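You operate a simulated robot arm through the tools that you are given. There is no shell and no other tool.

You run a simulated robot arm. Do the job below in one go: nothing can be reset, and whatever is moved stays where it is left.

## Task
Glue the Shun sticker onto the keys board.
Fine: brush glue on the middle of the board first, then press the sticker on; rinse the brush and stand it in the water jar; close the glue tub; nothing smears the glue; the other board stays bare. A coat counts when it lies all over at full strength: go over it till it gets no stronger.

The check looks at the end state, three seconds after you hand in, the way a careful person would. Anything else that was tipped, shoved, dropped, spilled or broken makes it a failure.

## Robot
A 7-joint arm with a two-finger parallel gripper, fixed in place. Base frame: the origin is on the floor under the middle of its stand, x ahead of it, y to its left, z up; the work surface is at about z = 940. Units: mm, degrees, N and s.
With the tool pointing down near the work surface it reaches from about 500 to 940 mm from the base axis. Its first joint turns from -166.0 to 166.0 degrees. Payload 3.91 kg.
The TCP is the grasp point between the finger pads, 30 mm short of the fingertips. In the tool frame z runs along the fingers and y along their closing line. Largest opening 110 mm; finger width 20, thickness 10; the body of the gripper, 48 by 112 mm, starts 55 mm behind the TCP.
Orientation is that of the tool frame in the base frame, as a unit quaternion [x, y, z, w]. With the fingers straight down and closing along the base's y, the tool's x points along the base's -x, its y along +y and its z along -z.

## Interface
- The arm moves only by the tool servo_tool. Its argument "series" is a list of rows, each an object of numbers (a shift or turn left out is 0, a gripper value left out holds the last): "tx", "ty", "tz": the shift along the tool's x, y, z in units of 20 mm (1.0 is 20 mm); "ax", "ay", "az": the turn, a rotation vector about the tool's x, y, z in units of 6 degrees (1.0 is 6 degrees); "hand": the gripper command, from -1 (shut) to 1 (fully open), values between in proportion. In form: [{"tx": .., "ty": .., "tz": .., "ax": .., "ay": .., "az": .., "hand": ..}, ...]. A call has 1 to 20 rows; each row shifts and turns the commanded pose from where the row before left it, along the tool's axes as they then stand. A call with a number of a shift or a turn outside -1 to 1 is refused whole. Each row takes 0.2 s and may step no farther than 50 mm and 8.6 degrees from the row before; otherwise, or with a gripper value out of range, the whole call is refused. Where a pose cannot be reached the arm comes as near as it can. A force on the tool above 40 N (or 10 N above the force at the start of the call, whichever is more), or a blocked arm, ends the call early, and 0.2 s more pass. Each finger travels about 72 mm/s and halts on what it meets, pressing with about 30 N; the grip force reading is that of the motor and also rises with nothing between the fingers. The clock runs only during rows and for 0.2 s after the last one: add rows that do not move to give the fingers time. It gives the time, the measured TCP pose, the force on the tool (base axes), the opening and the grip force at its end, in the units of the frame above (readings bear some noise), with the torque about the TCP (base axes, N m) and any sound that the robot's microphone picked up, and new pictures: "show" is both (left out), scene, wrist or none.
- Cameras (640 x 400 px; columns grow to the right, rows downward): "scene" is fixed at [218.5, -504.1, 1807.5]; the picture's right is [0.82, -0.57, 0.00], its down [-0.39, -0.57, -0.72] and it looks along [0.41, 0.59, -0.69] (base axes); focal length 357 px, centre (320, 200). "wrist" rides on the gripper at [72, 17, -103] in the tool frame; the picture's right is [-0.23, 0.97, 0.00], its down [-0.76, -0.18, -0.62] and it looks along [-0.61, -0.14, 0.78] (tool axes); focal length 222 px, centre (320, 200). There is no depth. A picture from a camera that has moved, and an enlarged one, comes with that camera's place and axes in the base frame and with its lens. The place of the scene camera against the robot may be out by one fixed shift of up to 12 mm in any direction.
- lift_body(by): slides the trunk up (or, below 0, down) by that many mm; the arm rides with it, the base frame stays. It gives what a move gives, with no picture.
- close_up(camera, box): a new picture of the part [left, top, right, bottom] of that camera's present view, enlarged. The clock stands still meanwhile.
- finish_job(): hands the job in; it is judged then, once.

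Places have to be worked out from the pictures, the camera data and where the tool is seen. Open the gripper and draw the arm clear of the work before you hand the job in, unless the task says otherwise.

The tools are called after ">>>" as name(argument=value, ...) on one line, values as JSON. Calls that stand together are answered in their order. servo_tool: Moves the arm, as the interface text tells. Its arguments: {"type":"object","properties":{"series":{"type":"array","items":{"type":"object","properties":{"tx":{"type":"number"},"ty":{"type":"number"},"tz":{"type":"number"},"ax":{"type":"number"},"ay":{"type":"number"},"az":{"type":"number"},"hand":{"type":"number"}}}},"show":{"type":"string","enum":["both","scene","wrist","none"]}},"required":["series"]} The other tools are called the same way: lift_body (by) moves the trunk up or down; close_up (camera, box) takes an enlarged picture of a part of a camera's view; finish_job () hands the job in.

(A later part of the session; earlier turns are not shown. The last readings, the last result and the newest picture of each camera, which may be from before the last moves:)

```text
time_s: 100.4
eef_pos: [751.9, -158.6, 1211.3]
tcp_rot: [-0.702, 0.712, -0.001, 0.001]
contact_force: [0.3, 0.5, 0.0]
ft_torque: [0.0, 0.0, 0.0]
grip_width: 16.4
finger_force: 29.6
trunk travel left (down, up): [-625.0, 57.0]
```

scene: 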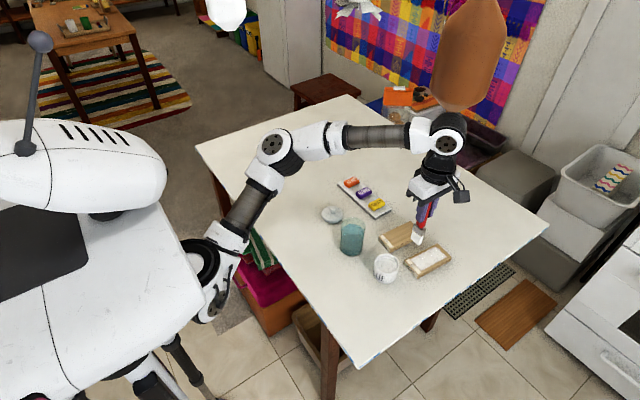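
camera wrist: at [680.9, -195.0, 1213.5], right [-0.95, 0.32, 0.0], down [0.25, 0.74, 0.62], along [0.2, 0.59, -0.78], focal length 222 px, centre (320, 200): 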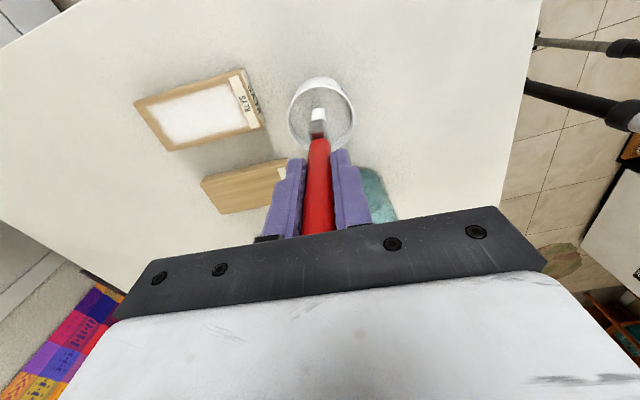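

Clear again. Moving to x ≈ 685 first, then across to above the jar at (685.5, 6.5).

>>> servo_tool(series=[{"az": -0.13, "ty": 0.83}, {"ty": 0.83}, {"ty": 0.83}, {"ty": 0.83}, {"tx": -1}, {"tx": -1}, {"tx": -1}, {"tx": -1}, {"tx": -1}, {"tx": -1}, {"tx": -1}, {"tx": -1}, {"tx": -0.26}, {}], show="both")

>>> close_up(camera="wrist", box=[260, 60, 380, 160])

>>> close_up(camera="scene", box=[315, 165, 400, 265])

```text
time_s: 103.4
eef_pos: [685.7, 5.6, 1210.6]
tcp_rot: [-0.707, 0.707, 0.0, 0.001]
contact_force: [-0.5, -0.2, 0.4]
ft_torque: [0.03, -0.01, -0.01]
grip_width: 16.2
finger_force: 29.5
trunk travel left (down, up): [-625.0, 57.0]
camera wrist: at [669.1, -68.2, 1313.7], right [-0.97, 0.23, 0.0], down [0.18, 0.76, 0.62], along [0.14, 0.61, -0.78], focal length 222 px, centre (320, 200)
```

scene: 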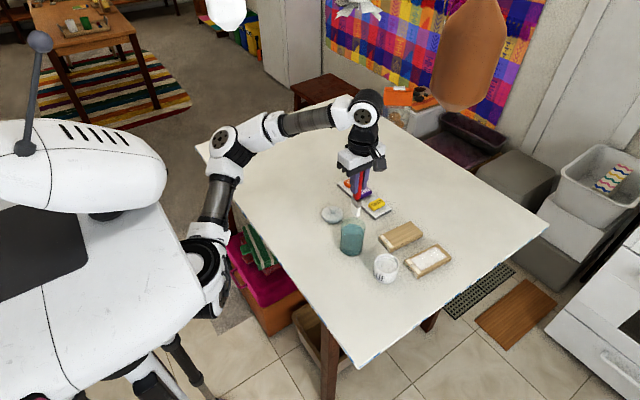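
wrist: 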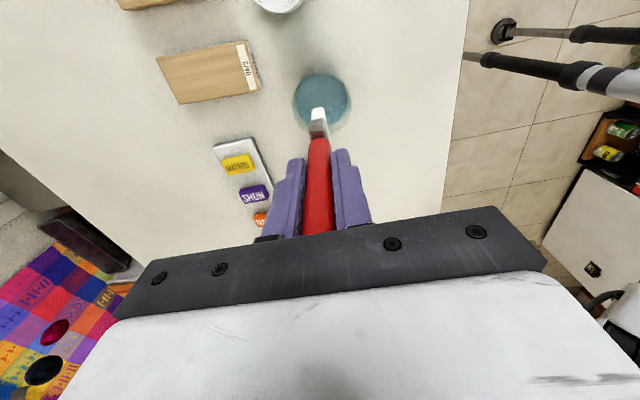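

```text
4.00 times, centred on (320, 110) of wrist
camera zoom: at [669.1, -68.2, 1313.7], right [-0.97, 0.23, 0.0], down [0.18, 0.76, 0.62], along [0.14, 0.61, -0.78], focal length 888 px, centre (320, 560)
```

zoom: 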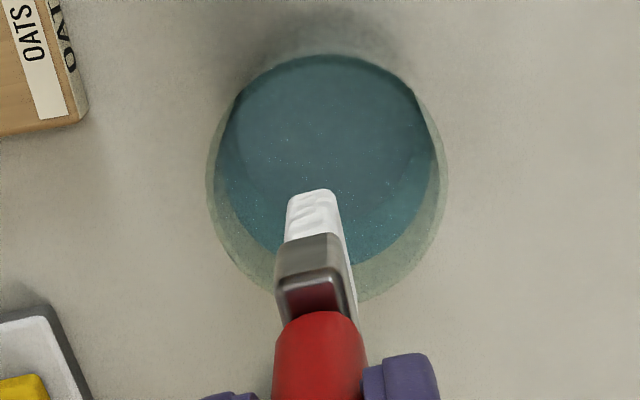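

```text
4.00 times, centred on (358, 215) of scene
camera zoom: at [218.5, -504.1, 1807.5], right [0.82, -0.57, 0.0], down [-0.39, -0.57, -0.72], along [0.41, 0.59, -0.69], focal length 1426 px, centre (170, 140)
```

zoom: 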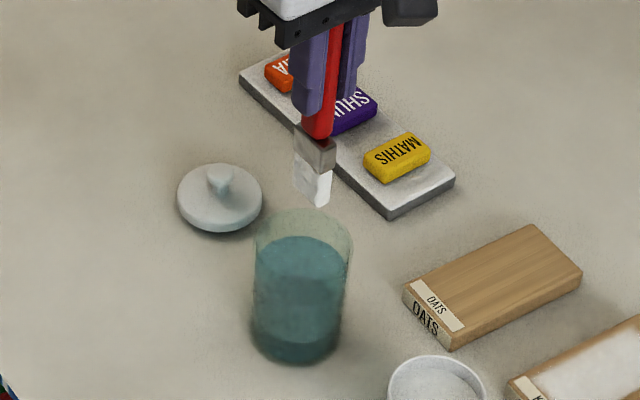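

Brush is centred over the jar (centre ≈ (686, 8.5), inner radius ~34 mm). Lowering into the water and swirling gently with ±7 mm moves, then lifting to check it's clean.

>>> servo_tool(series=[{"tz": 1, "tx": -0.1}, {"tz": 1}, {"tz": 1}, {"tz": 1}, {"tz": 1}, {"tz": 0.5}, {"tx": 0.3}, {"ty": 0.3}, {"tx": -0.3}, {"tx": -0.3}, {"ty": -0.3}, {"ty": -0.3}, {"tx": 0.3}, {"tx": 0.3}, {"ty": 0.3}, {"tx": -0.3}, {}], show="both")

>>> close_up(camera="scene", box=[315, 165, 400, 265])

```text
time_s: 107.0
eef_pos: [686.2, 7.9, 1101.1]
tcp_rot: [0.707, -0.707, 0.001, 0.0]
contact_force: [1.0, 0.2, -1.0]
ft_torque: [0.01, 0.03, -0.01]
grip_width: 16.2
finger_force: 30.0
trunk travel left (down, up): [-625.0, 57.0]
camera wrist: at [669.6, -66.3, 1203.5], right [-0.97, 0.23, 0.0], down [0.18, 0.76, 0.62], along [0.14, 0.61, -0.78], focal length 222 px, centre (320, 200)
```

scene: 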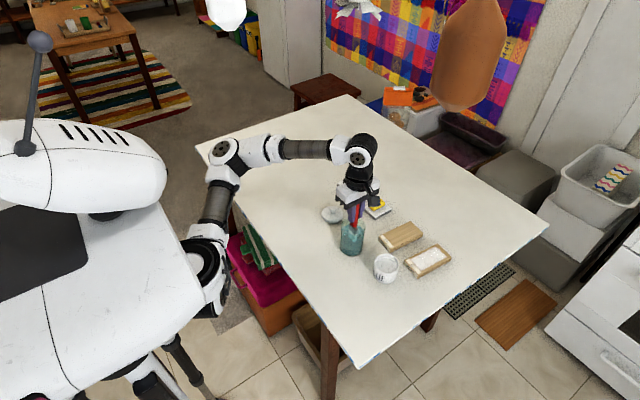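
wrist: 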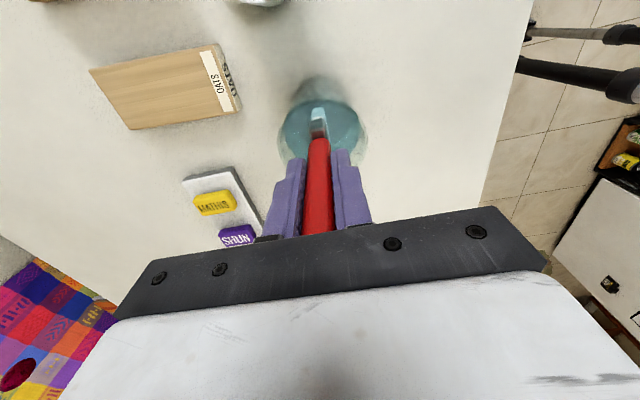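

```text
4.00 times, centred on (358, 215) of scene
camera zoom: at [218.5, -504.1, 1807.5], right [0.82, -0.57, 0.0], down [-0.39, -0.57, -0.72], along [0.41, 0.59, -0.69], focal length 1426 px, centre (170, 140)
```

zoom: 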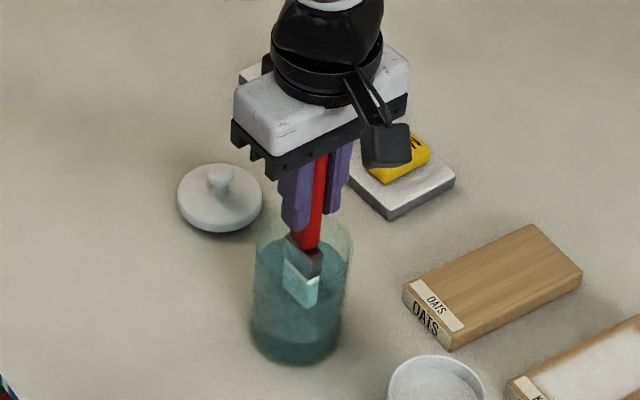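

Only the bristles are submerged and they still look pale. I'll go about 14 mm deeper and swirl more, with some bobbing.

>>> servo_tool(series=[{"tz": 0.35}, {"tz": 0.35}, {"tx": 0.4}, {"ty": 0.4}, {"tx": -0.4}, {"tx": -0.4}, {"ty": -0.4}, {"ty": -0.4}, {"tx": 0.4}, {"tx": 0.4}, {"ty": 0.4}, {"tx": -0.4}, {"tz": -0.5}, {"tz": 0.5}, {"tz": -0.5}, {"tz": 0.5}, {}], show="none")

>>> close_up(camera="scene", box=[315, 165, 400, 265])

>>> close_up(camera="wrist", box=[260, 60, 380, 160])

```text
time_s: 110.6
eef_pos: [684.9, 6.6, 1087.0]
tcp_rot: [0.708, -0.707, 0.002, 0.0]
contact_force: [0.3, 0.4, 12.9]
ft_torque: [0.01, 0.03, 0.01]
grip_width: 16.3
finger_force: 30.0
trunk travel left (down, up): [-625.0, 57.0]
```

```text
4.00 times, centred on (358, 215) of scene
camera zoom: at [218.5, -504.1, 1807.5], right [0.82, -0.57, 0.0], down [-0.39, -0.57, -0.72], along [0.41, 0.59, -0.69], focal length 1426 px, centre (170, 140)
```

zoom: 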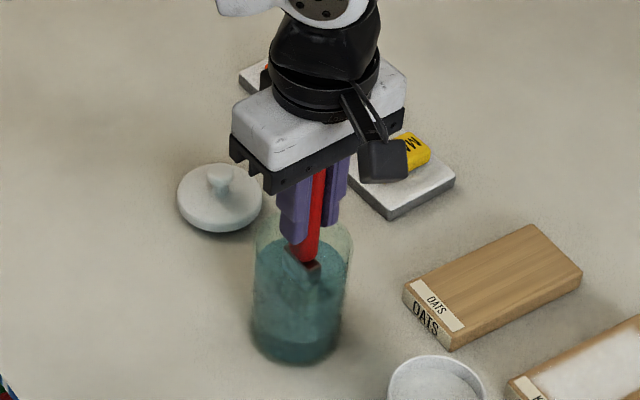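

```text
4.00 times, centred on (320, 110) of wrist
camera zoom: at [668.7, -66.4, 1190.8], right [-0.97, 0.23, 0.0], down [0.17, 0.76, 0.62], along [0.14, 0.61, -0.78], focal length 888 px, centre (320, 560)
```

zoom: 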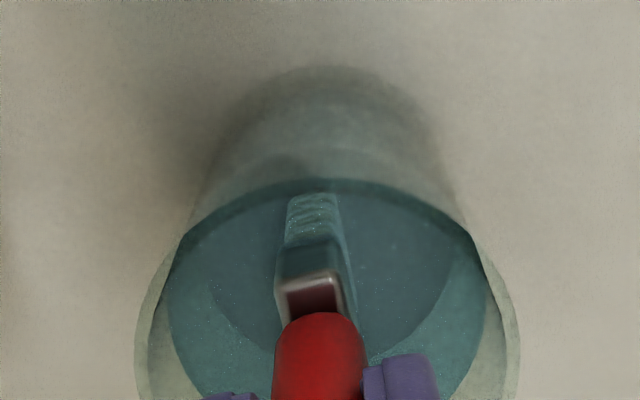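

The bristles meet the jar floor (12.9 N at TCP z 1087, so floor ≈ z 970), and they look clean. Lifting out to verify.

>>> servo_tool(series=[{"tz": -0.2}, {"tz": -0.8}, {"tz": -1}, {"tz": -1}, {"tz": -1}, {"tz": -1}, {"tz": -0.7}, {}, {}], show="none")

>>> close_up(camera="scene", box=[335, 170, 383, 230])

>>> close_up(camera="wrist", box=[290, 80, 350, 150])

```text
time_s: 112.6
eef_pos: [686.9, 7.0, 1199.8]
tcp_rot: [0.707, -0.707, 0.001, 0.0]
contact_force: [-0.3, 0.6, -0.4]
ft_torque: [-0.03, 0.02, -0.01]
grip_width: 16.2
finger_force: 29.9
trunk travel left (down, up): [-625.0, 57.0]
```

```text
6.67 times, centred on (359, 200) of scene
camera zoom: at [218.5, -504.1, 1807.5], right [0.82, -0.57, 0.0], down [-0.39, -0.57, -0.72], along [0.41, 0.59, -0.69], focal length 2378 px, centre (60, 200)
```

zoom: 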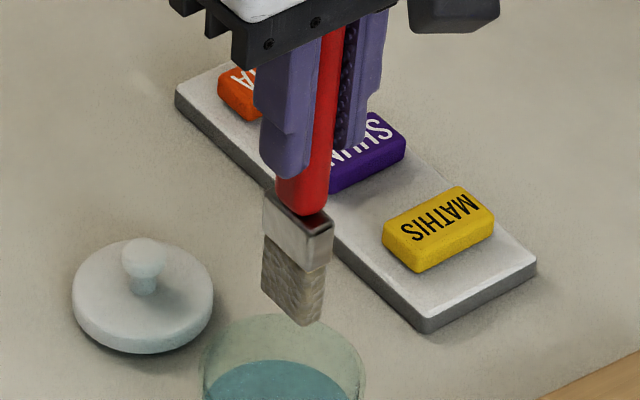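

```text
5.71 times, centred on (320, 115) of wrist
camera zoom: at [669.5, -66.7, 1303.0], right [-0.97, 0.23, 0.0], down [0.18, 0.76, 0.62], along [0.14, 0.61, -0.78], focal length 1269 px, centre (320, 686)
```

zoom: 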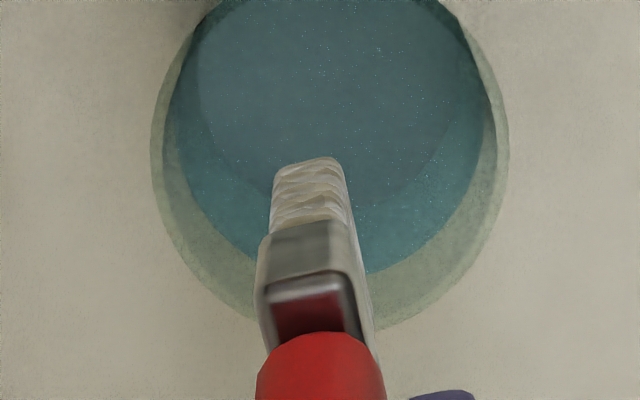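

Bristles are back to a clean, wet cream colour with no white glue. I'll lower again, give one more swirl, and then find the jar floor gently.

>>> servo_tool(series=[{"tz": 1}, {"tz": 1}, {"tz": 1}, {"tz": 1}, {"tz": 1}, {"tz": 0.2}, {"tx": 0.4}, {"ty": 0.4}, {"tx": -0.4}, {"tx": -0.4}, {"ty": -0.4}, {"ty": -0.4}, {"tx": 0.4}, {"tx": 0.4}, {"ty": 0.4}, {"tx": -0.4}, {}], show="none")

>>> servo_tool(series=[{"tz": 0.1}, {"tz": 0.1}, {"tz": 0.05}, {}], show="none")

```text
time_s: 116.2
eef_pos: [686.0, 7.5, 1096.4]
tcp_rot: [0.707, -0.707, 0.001, -0.001]
contact_force: [0.2, 0.1, -0.8]
ft_torque: [-0.04, -0.01, 0.01]
grip_width: 16.3
finger_force: 29.8
trunk travel left (down, up): [-625.0, 57.0]
```

```text
time_s: 117.2
eef_pos: [686.4, 6.9, 1091.6]
tcp_rot: [0.707, -0.707, 0.002, 0.0]
contact_force: [-0.4, -0.8, -0.7]
ft_torque: [-0.01, 0.01, -0.04]
grip_width: 16.3
finger_force: 29.9
trunk travel left (down, up): [-625.0, 57.0]
```

>>> servo_tool(series=[{"tz": 0.05}, {"tz": 0.05}, {}], show="none")

>>> servo_tool(series=[{"tz": 0.05}, {}], show="none")

```text
time_s: 118.0
eef_pos: [685.4, 6.1, 1089.5]
tcp_rot: [-0.707, 0.707, -0.002, -0.001]
contact_force: [-0.4, 0.1, -0.1]
ft_torque: [0.03, 0.01, 0.0]
grip_width: 16.5
finger_force: 29.8
trunk travel left (down, up): [-625.0, 57.0]
```

```text
time_s: 118.6
eef_pos: [687.4, 6.0, 1089.4]
tcp_rot: [0.707, -0.707, 0.001, 0.0]
contact_force: [-0.1, -0.3, -0.2]
ft_torque: [-0.03, 0.01, -0.03]
grip_width: 16.3
finger_force: 30.1
trunk travel left (down, up): [-625.0, 57.0]
```

>>> servo_tool(series=[{"tz": 0.04}, {}], show="none")

>>> servo_tool(series=[{"tz": 0.04}, {}], show="none")

```text
time_s: 119.2
eef_pos: [685.8, 8.2, 1088.2]
tcp_rot: [-0.707, 0.707, -0.001, 0.0]
contact_force: [-0.4, -0.6, 3.1]
ft_torque: [0.01, -0.07, 0.01]
grip_width: 16.4
finger_force: 30.1
trunk travel left (down, up): [-625.0, 57.0]
```

```text
time_s: 119.8
eef_pos: [685.5, 7.2, 1088.0]
tcp_rot: [-0.707, 0.707, -0.002, 0.001]
contact_force: [1.9, -1.4, 11.3]
ft_torque: [0.0, -0.25, -0.01]
grip_width: 16.7
finger_force: 30.0
trunk travel left (down, up): [-625.0, 57.0]
```

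Touching the jar floor. Easing off to a light touch and releasing with a small opening first.

>>> servo_tool(series=[{"tz": -0.045}, {}, {"hand": -0.55}, {"hand": -0.45}, {"hand": -0.3}, {}, {}], show="both")

>>> close_up(camera="scene", box=[315, 165, 400, 265])

>>> close_up(camera="wrist", box=[240, 90, 400, 240])

```text
time_s: 121.4
eef_pos: [686.8, 7.4, 1088.6]
tcp_rot: [0.707, -0.707, 0.001, 0.001]
contact_force: [0.4, 0.1, 2.2]
ft_torque: [0.05, -0.02, 0.02]
grip_width: 38.3
finger_force: 0.0
trunk travel left (down, up): [-625.0, 57.0]
camera wrist: at [669.6, -66.4, 1190.9], right [-0.97, 0.23, 0.0], down [0.18, 0.76, 0.62], along [0.14, 0.61, -0.78], focal length 222 px, centre (320, 200)
```

scene: 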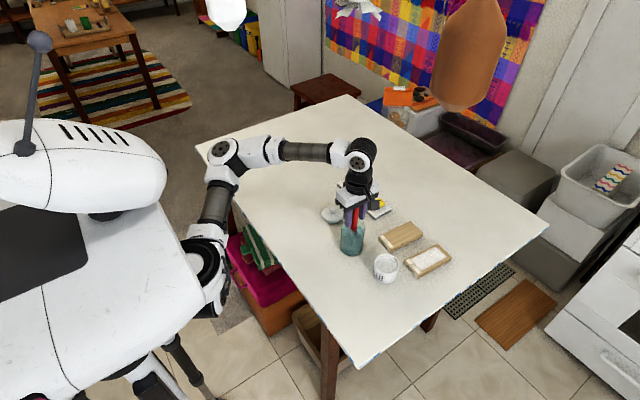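
wrist: 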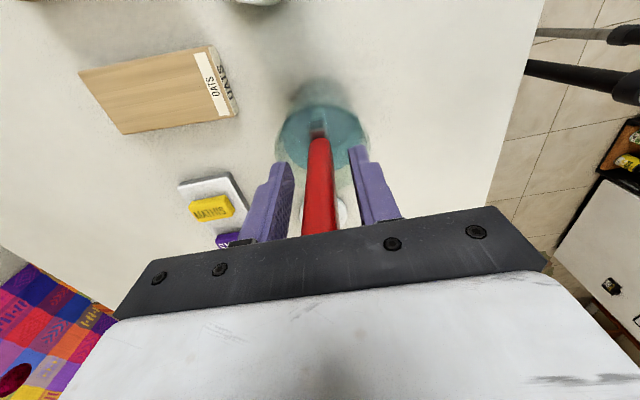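

```text
4.00 times, centred on (358, 215) of scene
camera zoom: at [218.5, -504.1, 1807.5], right [0.82, -0.57, 0.0], down [-0.39, -0.57, -0.72], along [0.41, 0.59, -0.69], focal length 1426 px, centre (170, 140)
```

zoom: 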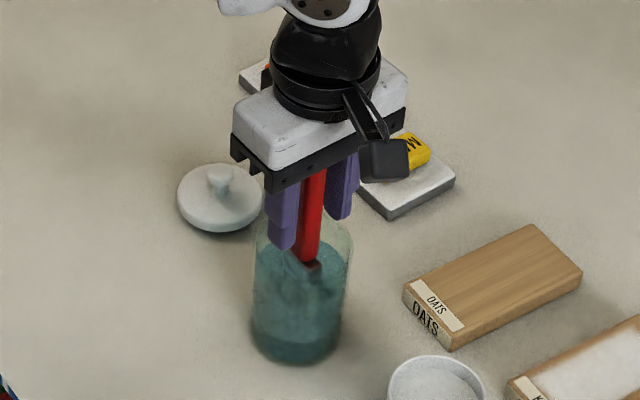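

```text
2.67 times, centred on (320, 165) of wrist
camera zoom: at [669.6, -66.4, 1190.9], right [-0.97, 0.23, 0.0], down [0.18, 0.76, 0.62], along [0.14, 0.61, -0.78], focal length 592 px, centre (320, 293)
```

zoom: 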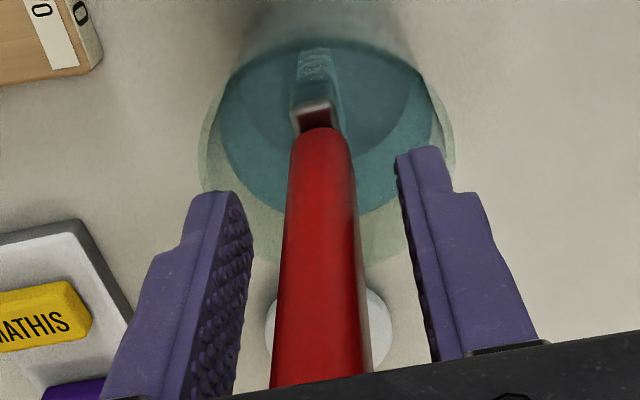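

The brush stands upright on its own, untouched by the fingers. Opening wider and rising straight up.

>>> servo_tool(series=[{"hand": 0.0, "tz": -0.1}, {"hand": 0.3, "tz": -0.3}, {"tz": -0.5}, {"tz": -1}, {"tz": -1}, {"tz": -1}, {"tz": -1}, {"tz": -1}, {}], show="both")

>>> close_up(camera="scene", box=[315, 165, 400, 265])

>>> close_up(camera="wrist", box=[220, 60, 420, 230])

```text
time_s: 123.4
eef_pos: [686.8, 6.5, 1206.5]
tcp_rot: [0.707, -0.707, 0.0, 0.0]
contact_force: [-1.2, 0.7, 0.1]
ft_torque: [0.02, 0.03, 0.02]
grip_width: 71.6
finger_force: 0.0
trunk travel left (down, up): [-625.0, 57.0]
camera wrist: at [669.2, -66.5, 1309.7], right [-0.97, 0.23, 0.0], down [0.18, 0.76, 0.62], along [0.14, 0.61, -0.78], focal length 222 px, centre (320, 200)
```

scene: 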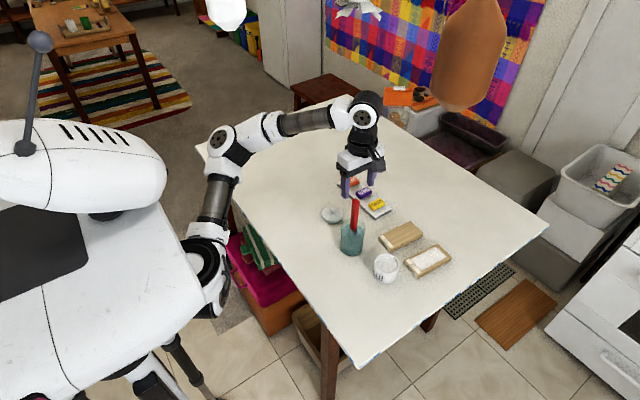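
wrist: 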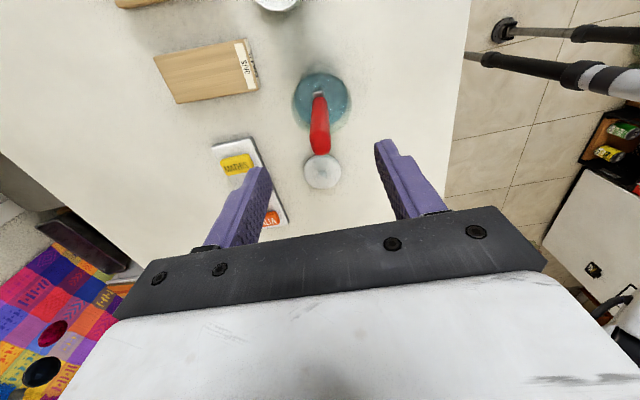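

```text
4.00 times, centred on (358, 215) of scene
camera zoom: at [218.5, -504.1, 1807.5], right [0.82, -0.57, 0.0], down [-0.39, -0.57, -0.72], along [0.41, 0.59, -0.69], focal length 1426 px, centre (170, 140)
```

zoom: 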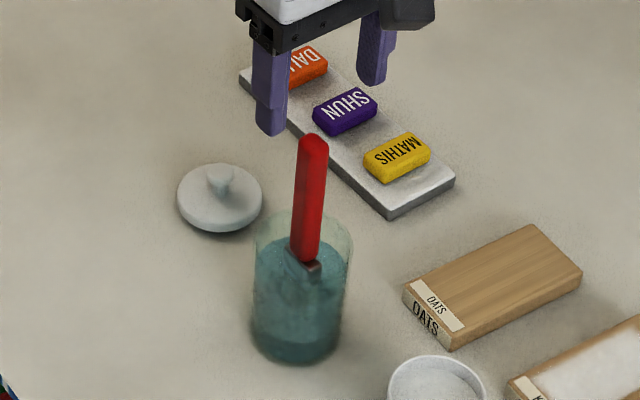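

```text
2.35 times, centred on (320, 145) of wrist
camera zoom: at [669.2, -66.5, 1309.7], right [-0.97, 0.23, 0.0], down [0.18, 0.76, 0.62], along [0.14, 0.61, -0.78], focal length 523 px, centre (320, 329)
```

zoom: 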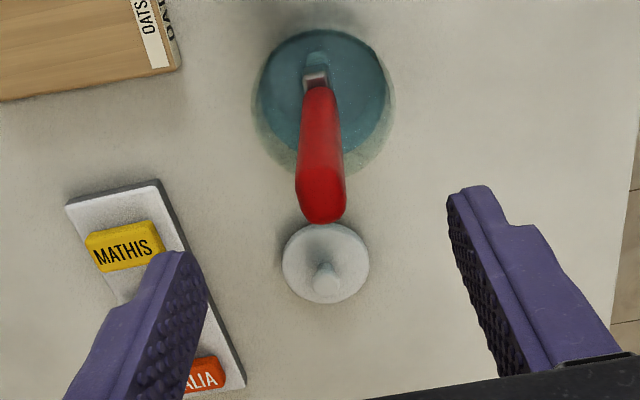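

Brush is rinsed and standing in the jar. Next the Shun sticker, near (868, 160). I'll move to a viewpoint beside it, staying above the brush top until clear.

>>> servo_tool(series=[{"ty": -1, "tx": -0.46}, {"ty": -1, "tx": -0.46}, {"ty": -1, "tx": -0.46}, {"ty": -1, "tx": -0.46}, {"ty": -1, "tx": -0.46}, {"ty": -1, "tx": -0.46}, {"ty": -1, "tx": -0.46}, {"ty": -0.9, "tx": -0.46}, {"tz": 1}, {"tz": 1}, {"tz": 0.8}, {}], show="both")

>>> close_up(camera="wrist", box=[240, 80, 400, 200])

```text
time_s: 126.0
eef_pos: [844.6, 80.6, 1150.1]
tcp_rot: [0.707, -0.707, 0.001, 0.0]
contact_force: [0.3, -0.7, -0.2]
ft_torque: [0.01, -0.01, 0.02]
grip_width: 71.5
finger_force: 0.0
trunk travel left (down, up): [-625.0, 57.0]
camera wrist: at [828.1, 6.8, 1253.1], right [-0.97, 0.23, 0.0], down [0.18, 0.76, 0.62], along [0.14, 0.61, -0.78], focal length 222 px, centre (320, 200)
```

scene: 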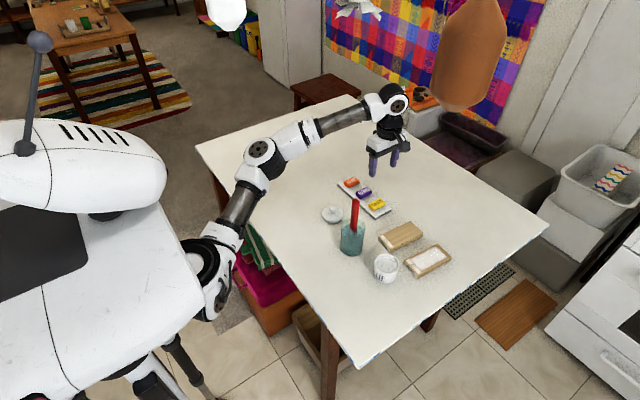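
wrist: 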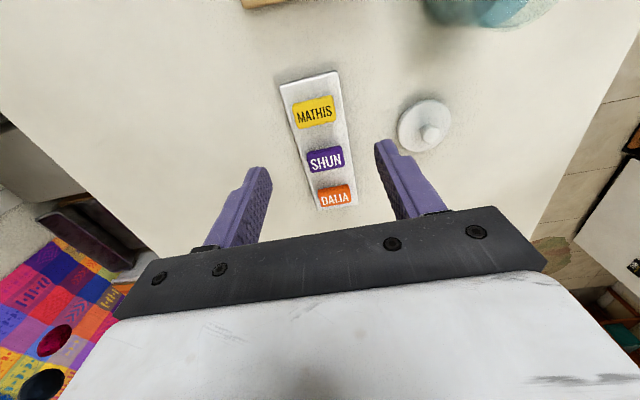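

```text
3.33 times, centred on (320, 140) of wrist
camera zoom: at [828.1, 6.8, 1253.1], right [-0.97, 0.23, 0.0], down [0.18, 0.76, 0.62], along [0.14, 0.61, -0.78], focal length 740 px, centre (320, 400)
```

zoom: 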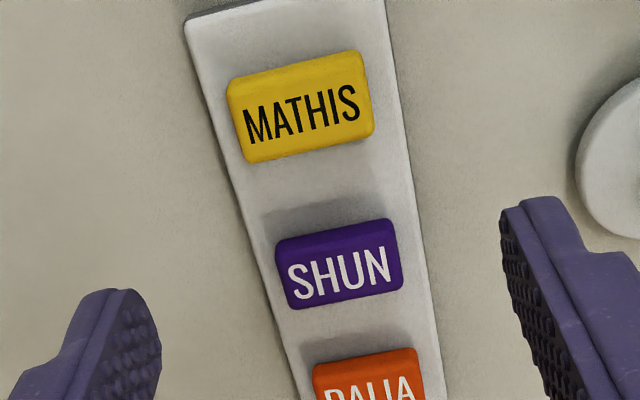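

Clear view of SHUN on its strip. Enlarging more to measure its corners and height.

>>> close_up(camera="wrist", box=[300, 138, 352, 178])

>>> close_up(camera="scene", box=[335, 172, 395, 220])

```text
10.00 times, centred on (326, 158) of wrist
camera zoom: at [828.1, 6.8, 1253.1], right [-0.97, 0.23, 0.0], down [0.18, 0.76, 0.62], along [0.14, 0.61, -0.78], focal length 2221 px, centre (260, 620)
```

zoom: 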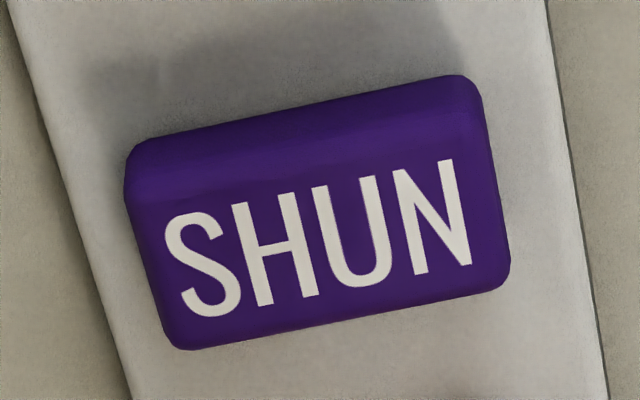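

```text
8.33 times, centred on (365, 196) of scene
camera zoom: at [218.5, -504.1, 1807.5], right [0.82, -0.57, 0.0], down [-0.39, -0.57, -0.72], along [0.41, 0.59, -0.69], focal length 2972 px, centre (-55, 233)
```

zoom: 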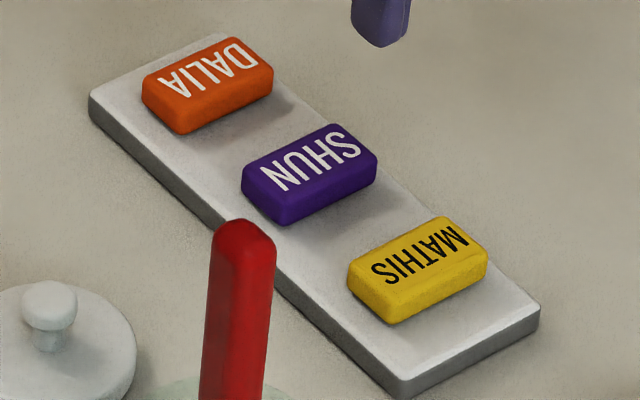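

SHUN block: centre ≈ (855.5, 163.5), 51 mm along x, ~27 mm along y, square to the base axes, top z ≈ 968, on a strip with top z ≈ 953. Moving above it and descending to z ≈ 1040 to check alignment.

>>> servo_tool(series=[{"tx": -1, "ty": -0.136}, {"tx": -1, "ty": -0.136}, {"tx": -1, "ty": -0.136}, {"tx": -1, "ty": -0.136}, {"tx": -0.145}, {"tz": 1}, {"tz": 1}, {"tz": 1}, {"tz": 1}, {"tz": 1}, {"tz": 0.5}, {}], show="both")

>>> close_up(camera="wrist", box=[240, 90, 400, 210])

>>> close_up(camera="scene", box=[325, 150, 415, 222])

```text
time_s: 128.6
eef_pos: [856.0, 163.7, 1040.4]
tcp_rot: [-0.707, 0.707, -0.002, 0.0]
contact_force: [-0.1, -0.3, 0.4]
ft_torque: [0.01, -0.01, -0.05]
grip_width: 71.5
finger_force: 0.1
trunk travel left (down, up): [-625.0, 57.0]
camera wrist: at [838.5, 90.7, 1142.6], right [-0.97, 0.23, 0.0], down [0.18, 0.76, 0.62], along [0.14, 0.61, -0.78], focal length 222 px, centre (320, 200)
```

scene: 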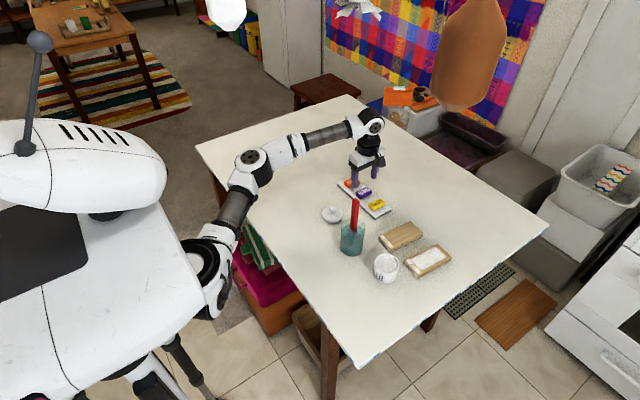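
wrist: 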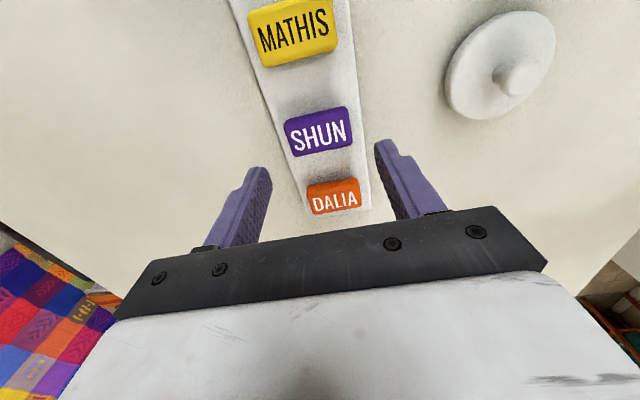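

```text
3.33 times, centred on (320, 150) of wrist
camera zoom: at [838.5, 90.7, 1142.6], right [-0.97, 0.23, 0.0], down [0.18, 0.76, 0.62], along [0.14, 0.61, -0.78], focal length 740 px, centre (320, 367)
```

zoom: 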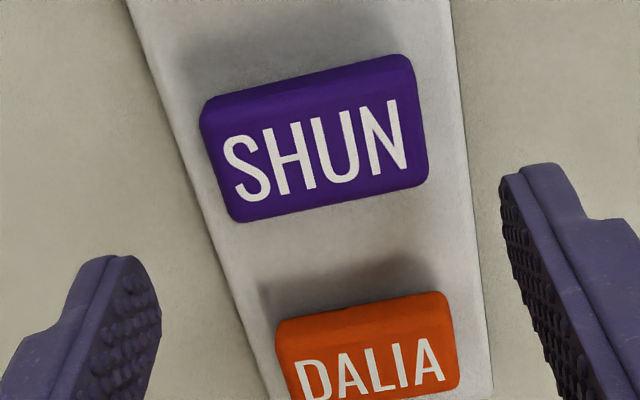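

```text
5.56 times, centred on (370, 186) of scene
camera zoom: at [218.5, -504.1, 1807.5], right [0.82, -0.57, 0.0], down [-0.39, -0.57, -0.72], along [0.41, 0.59, -0.69], focal length 1981 px, centre (42, 278)
```

zoom: 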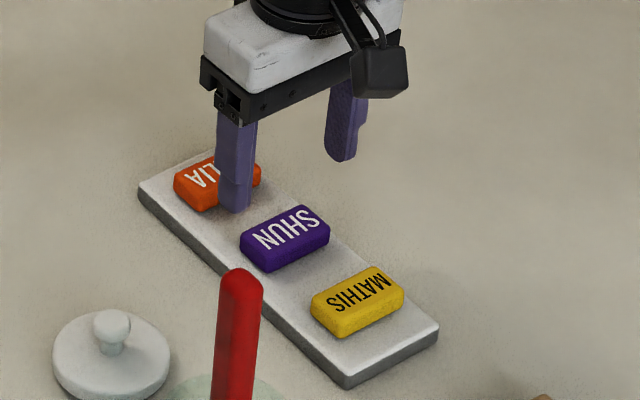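

Alignment confirmed: sticker centre (855.4, 163.1), TCP at (856.0, 163.7). Descending so the fingertips stay ~6 mm above the strip, then closing on the ends.

>>> servo_tool(series=[{"tz": 1, "ty": 0.025, "tx": 0.02}, {"tz": 1}, {"tz": 0.4}, {"tz": 0.15}, {}], show="none")

>>> close_up(camera="wrist", box=[200, 90, 440, 240])

>>> close_up(camera="scene", box=[335, 165, 395, 215])

```text
time_s: 129.8
eef_pos: [853.9, 163.8, 989.0]
tcp_rot: [0.707, -0.707, 0.001, 0.0]
contact_force: [-0.7, 0.1, 1.2]
ft_torque: [-0.05, 0.0, 0.0]
grip_width: 71.4
finger_force: 0.0
trunk travel left (down, up): [-625.0, 57.0]
```

```text
2.67 times, centred on (320, 165) of wrist
camera zoom: at [837.7, 90.0, 1092.2], right [-0.97, 0.23, 0.0], down [0.18, 0.76, 0.62], along [0.14, 0.61, -0.78], focal length 592 px, centre (320, 293)
```

zoom: 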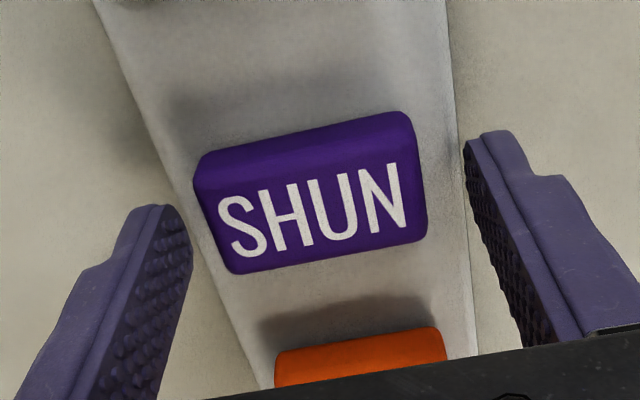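

```text
8.00 times, centred on (365, 190) of scene
camera zoom: at [218.5, -504.1, 1807.5], right [0.82, -0.57, 0.0], down [-0.39, -0.57, -0.72], along [0.41, 0.59, -0.69], focal length 2853 px, centre (-40, 280)
```

zoom: 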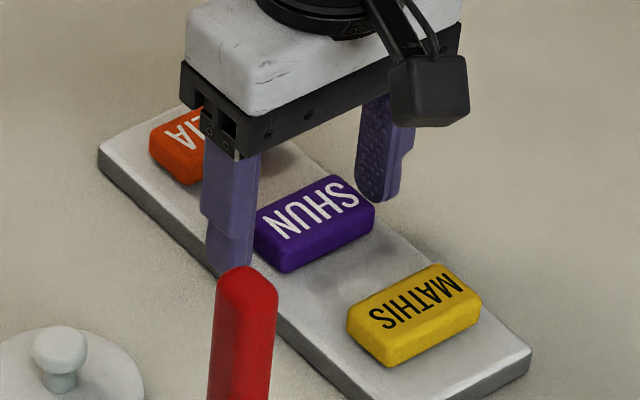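

Fingers straddle the sticker ends cleanly. Closing.

>>> servo_tool(series=[{"hand": 0.0}, {"hand": -0.5}, {"hand": -1}, {"hand": -1}, {}], show="none")

>>> close_up(camera="wrist", box=[200, 90, 440, 240])

>>> close_up(camera="scene", box=[335, 165, 395, 215])

```text
time_s: 131.0
eef_pos: [854.4, 163.0, 990.4]
tcp_rot: [-0.707, 0.707, 0.0, 0.001]
contact_force: [-0.1, -0.5, 0.4]
ft_torque: [0.0, -0.03, 0.01]
grip_width: 50.0
finger_force: 29.9
trunk travel left (down, up): [-625.0, 57.0]
```

```text
2.67 times, centred on (320, 165) of wrist
camera zoom: at [837.7, 89.9, 1092.4], right [-0.97, 0.23, 0.0], down [0.18, 0.76, 0.62], along [0.14, 0.61, -0.78], focal length 592 px, centre (320, 293)
```

zoom: 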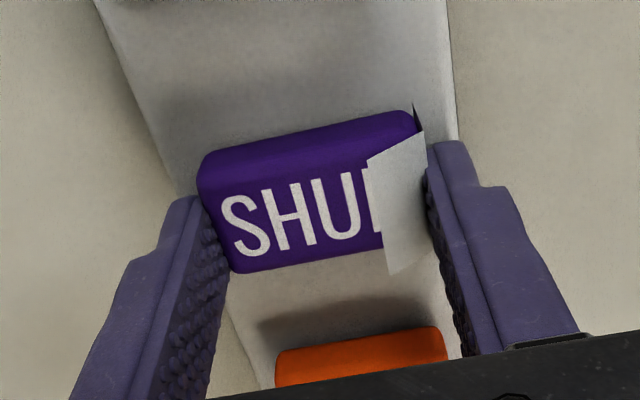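

```text
8.00 times, centred on (365, 190) of scene
camera zoom: at [218.5, -504.1, 1807.5], right [0.82, -0.57, 0.0], down [-0.39, -0.57, -0.72], along [0.41, 0.59, -0.69], focal length 2853 px, centre (-40, 280)
```

zoom: 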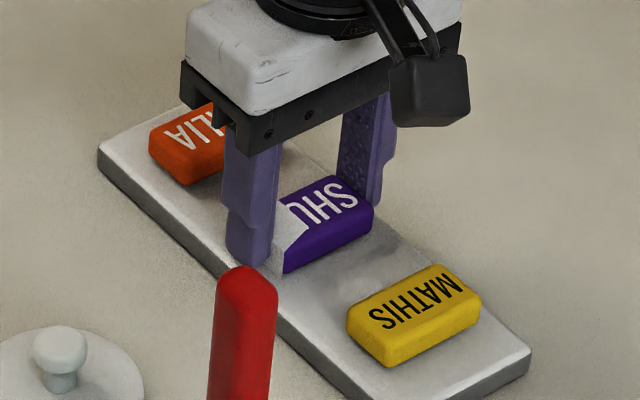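

Grip is 50 mm and firm, but the −x end of the sticker shows an odd pale patch. Looking closer before lifting.

>>> close_up(camera="wrist", box=[265, 120, 385, 200])

>>> close_up(camera="scene", box=[350, 180, 382, 206])

```text
5.00 times, centred on (325, 160) of wrist
camera zoom: at [837.7, 89.9, 1092.4], right [-0.97, 0.23, 0.0], down [0.18, 0.76, 0.62], along [0.14, 0.61, -0.78], focal length 1111 px, centre (295, 400)
```

zoom: 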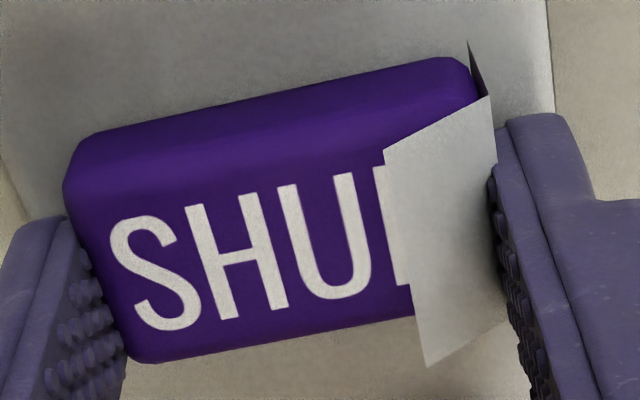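

```text
15.38 times, centred on (366, 193) of scene
camera zoom: at [218.5, -504.1, 1807.5], right [0.82, -0.57, 0.0], down [-0.39, -0.57, -0.72], along [0.41, 0.59, -0.69], focal length 5487 px, centre (-388, 308)
```

zoom: 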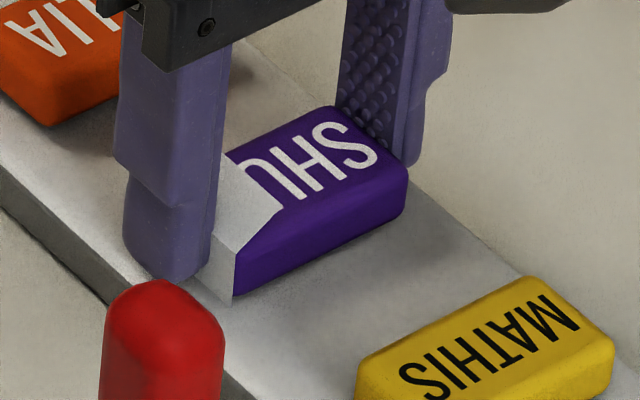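

There is a folded pale sheet-like thing at the gripped end that wasn't visible before closing. I'll lift straight up 40 mm and look again to understand it.

>>> servo_tool(series=[{"tz": -0.25}, {"tz": -0.75}, {"tz": -1}, {}], show="both")

>>> close_up(camera="wrist", box=[265, 120, 385, 200])

>>> close_up(camera="scene", box=[340, 160, 400, 206])

```text
time_s: 132.0
eef_pos: [854.6, 163.4, 1029.9]
tcp_rot: [-0.707, 0.707, 0.0, 0.0]
contact_force: [0.5, 0.1, -0.5]
ft_torque: [-0.01, 0.01, -0.03]
grip_width: 49.7
finger_force: 29.9
trunk travel left (down, up): [-625.0, 57.0]
camera wrist: at [837.3, 90.1, 1132.0], right [-0.97, 0.23, 0.0], down [0.18, 0.76, 0.62], along [0.14, 0.61, -0.78], focal length 222 px, centre (320, 200)
```

scene: 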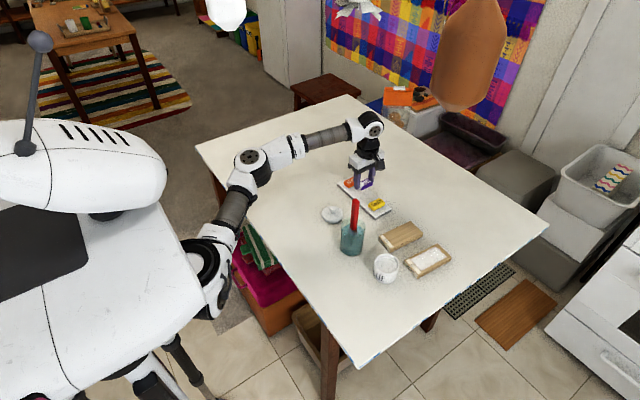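
wrist: 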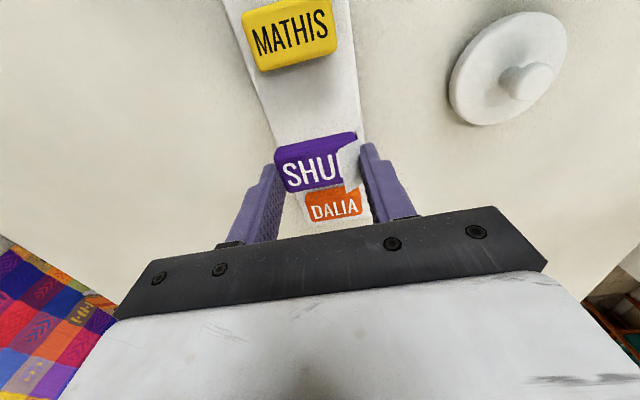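

```text
5.00 times, centred on (325, 160) of wrist
camera zoom: at [837.3, 90.1, 1132.0], right [-0.97, 0.23, 0.0], down [0.18, 0.76, 0.62], along [0.14, 0.61, -0.78], focal length 1111 px, centre (295, 400)
```

zoom: 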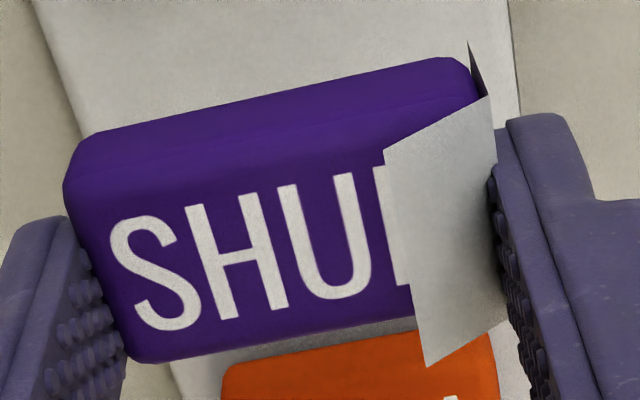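

```text
8.70 times, centred on (370, 183) of scene
camera zoom: at [218.5, -504.1, 1807.5], right [0.82, -0.57, 0.0], down [-0.39, -0.57, -0.72], along [0.41, 0.59, -0.69], focal length 3101 px, centre (-115, 348)
```

zoom: 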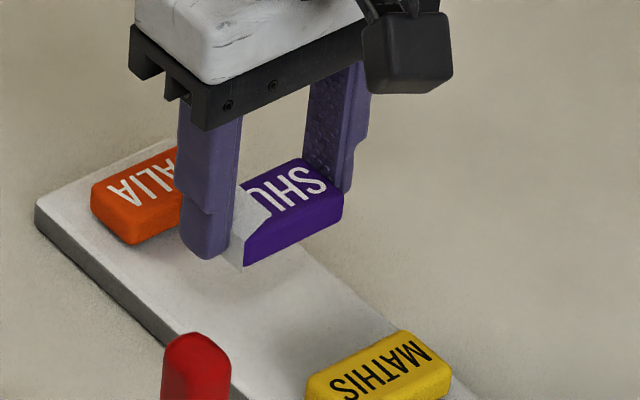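

The flap moves with the sticker. To learn whether it goes away, I'll set the sticker back on its strip at the same spot, release and look; that is fully reversible.

>>> servo_tool(series=[{"tz": 1}, {"tz": 0.8}, {"tz": 0.15}, {"tz": 0.05}, {}], show="none")

```text
time_s: 133.2
eef_pos: [855.0, 162.7, 989.0]
tcp_rot: [0.707, -0.707, 0.001, 0.0]
contact_force: [0.4, 0.1, 2.3]
ft_torque: [0.03, 0.0, 0.0]
grip_width: 49.5
finger_force: 30.1
trunk travel left (down, up): [-625.0, 57.0]
```

Back on the strip with light contact. Opening to about 66 mm and looking.

>>> servo_tool(series=[{"hand": 0.2}, {"hand": 0.2}, {}], show="none")

>>> close_up(camera="wrist", box=[265, 110, 385, 200])

>>> close_up(camera="scene", box=[340, 165, 400, 211])

```text
time_s: 134.0
eef_pos: [854.7, 163.6, 989.0]
tcp_rot: [0.707, -0.707, 0.001, 0.0]
contact_force: [-0.3, 0.3, -1.3]
ft_torque: [-0.02, -0.01, -0.04]
grip_width: 65.9
finger_force: 0.0
trunk travel left (down, up): [-625.0, 57.0]
```

```text
4.44 times, centred on (325, 155) of wrist
camera zoom: at [837.9, 89.5, 1091.9], right [-0.97, 0.23, 0.0], down [0.18, 0.76, 0.62], along [0.14, 0.61, -0.78], focal length 987 px, centre (298, 400)
```

zoom: 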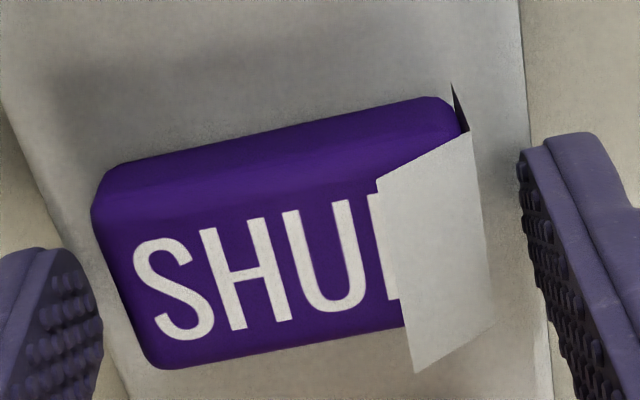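

```text
8.70 times, centred on (370, 188) of scene
camera zoom: at [218.5, -504.1, 1807.5], right [0.82, -0.57, 0.0], down [-0.39, -0.57, -0.72], along [0.41, 0.59, -0.69], focal length 3101 px, centre (-115, 304)
```

zoom: 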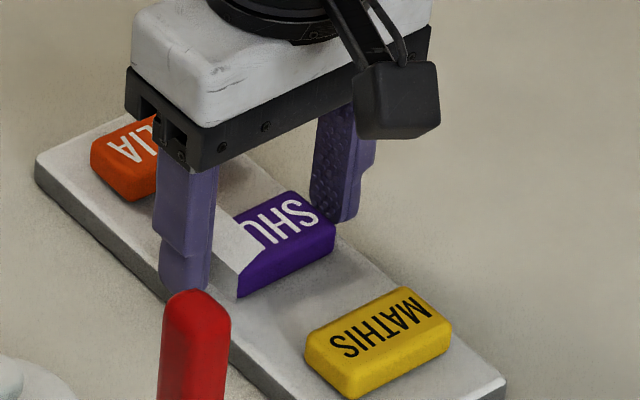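

The flap persists after release. I'll rise clear and view it from above to understand what it is.

>>> servo_tool(series=[{"hand": 0.3, "tz": -0.3}, {"tz": -1}, {"tz": -1}, {"tz": -1}, {}], show="wrist")

>>> close_up(camera="wrist", box=[280, 90, 380, 180])

>>> close_up(camera="scene", box=[345, 178, 385, 208])

```text
time_s: 135.2
eef_pos: [853.9, 164.0, 1054.7]
tcp_rot: [0.707, -0.707, 0.001, 0.0]
contact_force: [-0.6, 0.2, 0.3]
ft_torque: [-0.04, 0.0, -0.03]
grip_width: 71.3
finger_force: 0.0
trunk travel left (down, up): [-625.0, 57.0]
camera wrist: at [837.8, 89.8, 1158.1], right [-0.97, 0.23, 0.0], down [0.18, 0.76, 0.62], along [0.14, 0.61, -0.78], focal length 222 px, centre (320, 200)
```

wrist: 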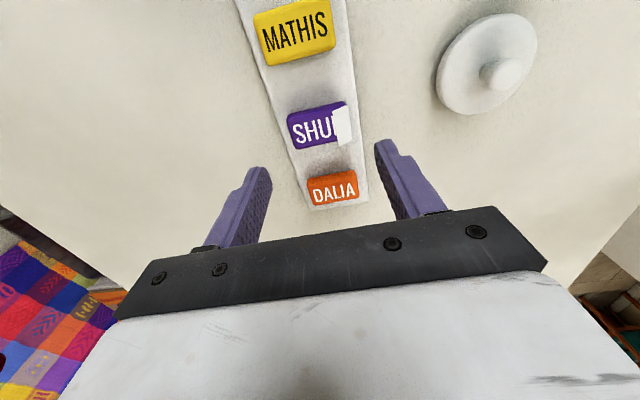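

```text
4.44 times, centred on (330, 135) of wrist
camera zoom: at [837.8, 89.8, 1158.1], right [-0.97, 0.23, 0.0], down [0.18, 0.76, 0.62], along [0.14, 0.61, -0.78], focal length 987 px, centre (276, 489)
```

zoom: 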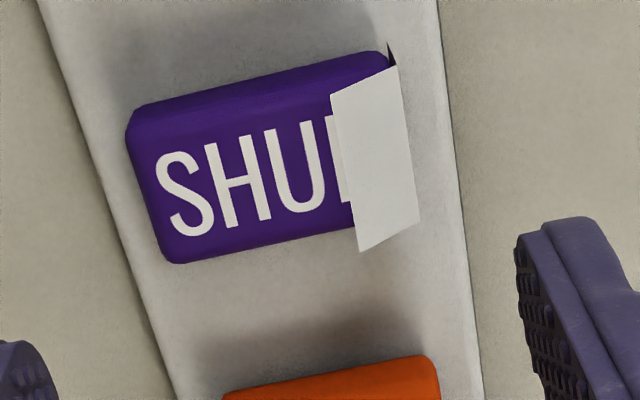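

```text
13.33 times, centred on (365, 193) of scene
camera zoom: at [218.5, -504.1, 1807.5], right [0.82, -0.57, 0.0], down [-0.39, -0.57, -0.72], along [0.41, 0.59, -0.69], focal length 4755 px, centre (-280, 293)
```

zoom: 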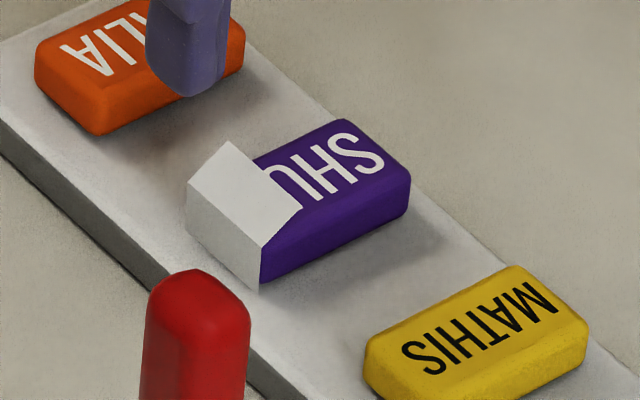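

>>> close_up(camera="scene", box=[354, 184, 376, 200])

>>> close_up(camera="wrist", box=[320, 95, 360, 155])

>>> close_up(camera="scene", box=[310, 165, 470, 290])

```text
16.00 times, centred on (365, 192) of scene
camera zoom: at [218.5, -504.1, 1807.5], right [0.82, -0.57, 0.0], down [-0.39, -0.57, -0.72], along [0.41, 0.59, -0.69], focal length 5706 px, centre (-400, 328)
```

zoom: 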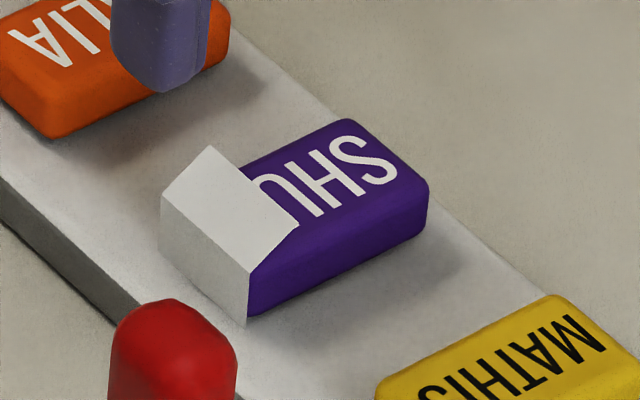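

```text
6.67 times, centred on (340, 125) of wrist
camera zoom: at [837.8, 89.8, 1158.1], right [-0.97, 0.23, 0.0], down [0.18, 0.76, 0.62], along [0.14, 0.61, -0.78], focal length 1481 px, centre (187, 700)
```

zoom: 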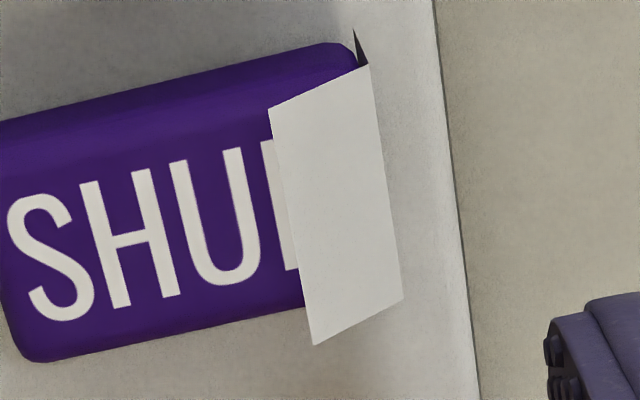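

```text
3.20 times, centred on (390, 228) of scene
camera zoom: at [218.5, -504.1, 1807.5], right [0.82, -0.57, 0.0], down [-0.39, -0.57, -0.72], along [0.41, 0.59, -0.69], focal length 1141 px, centre (96, 112)
```

zoom: 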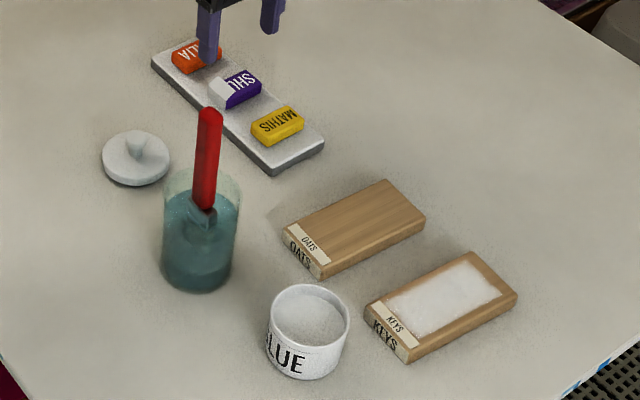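

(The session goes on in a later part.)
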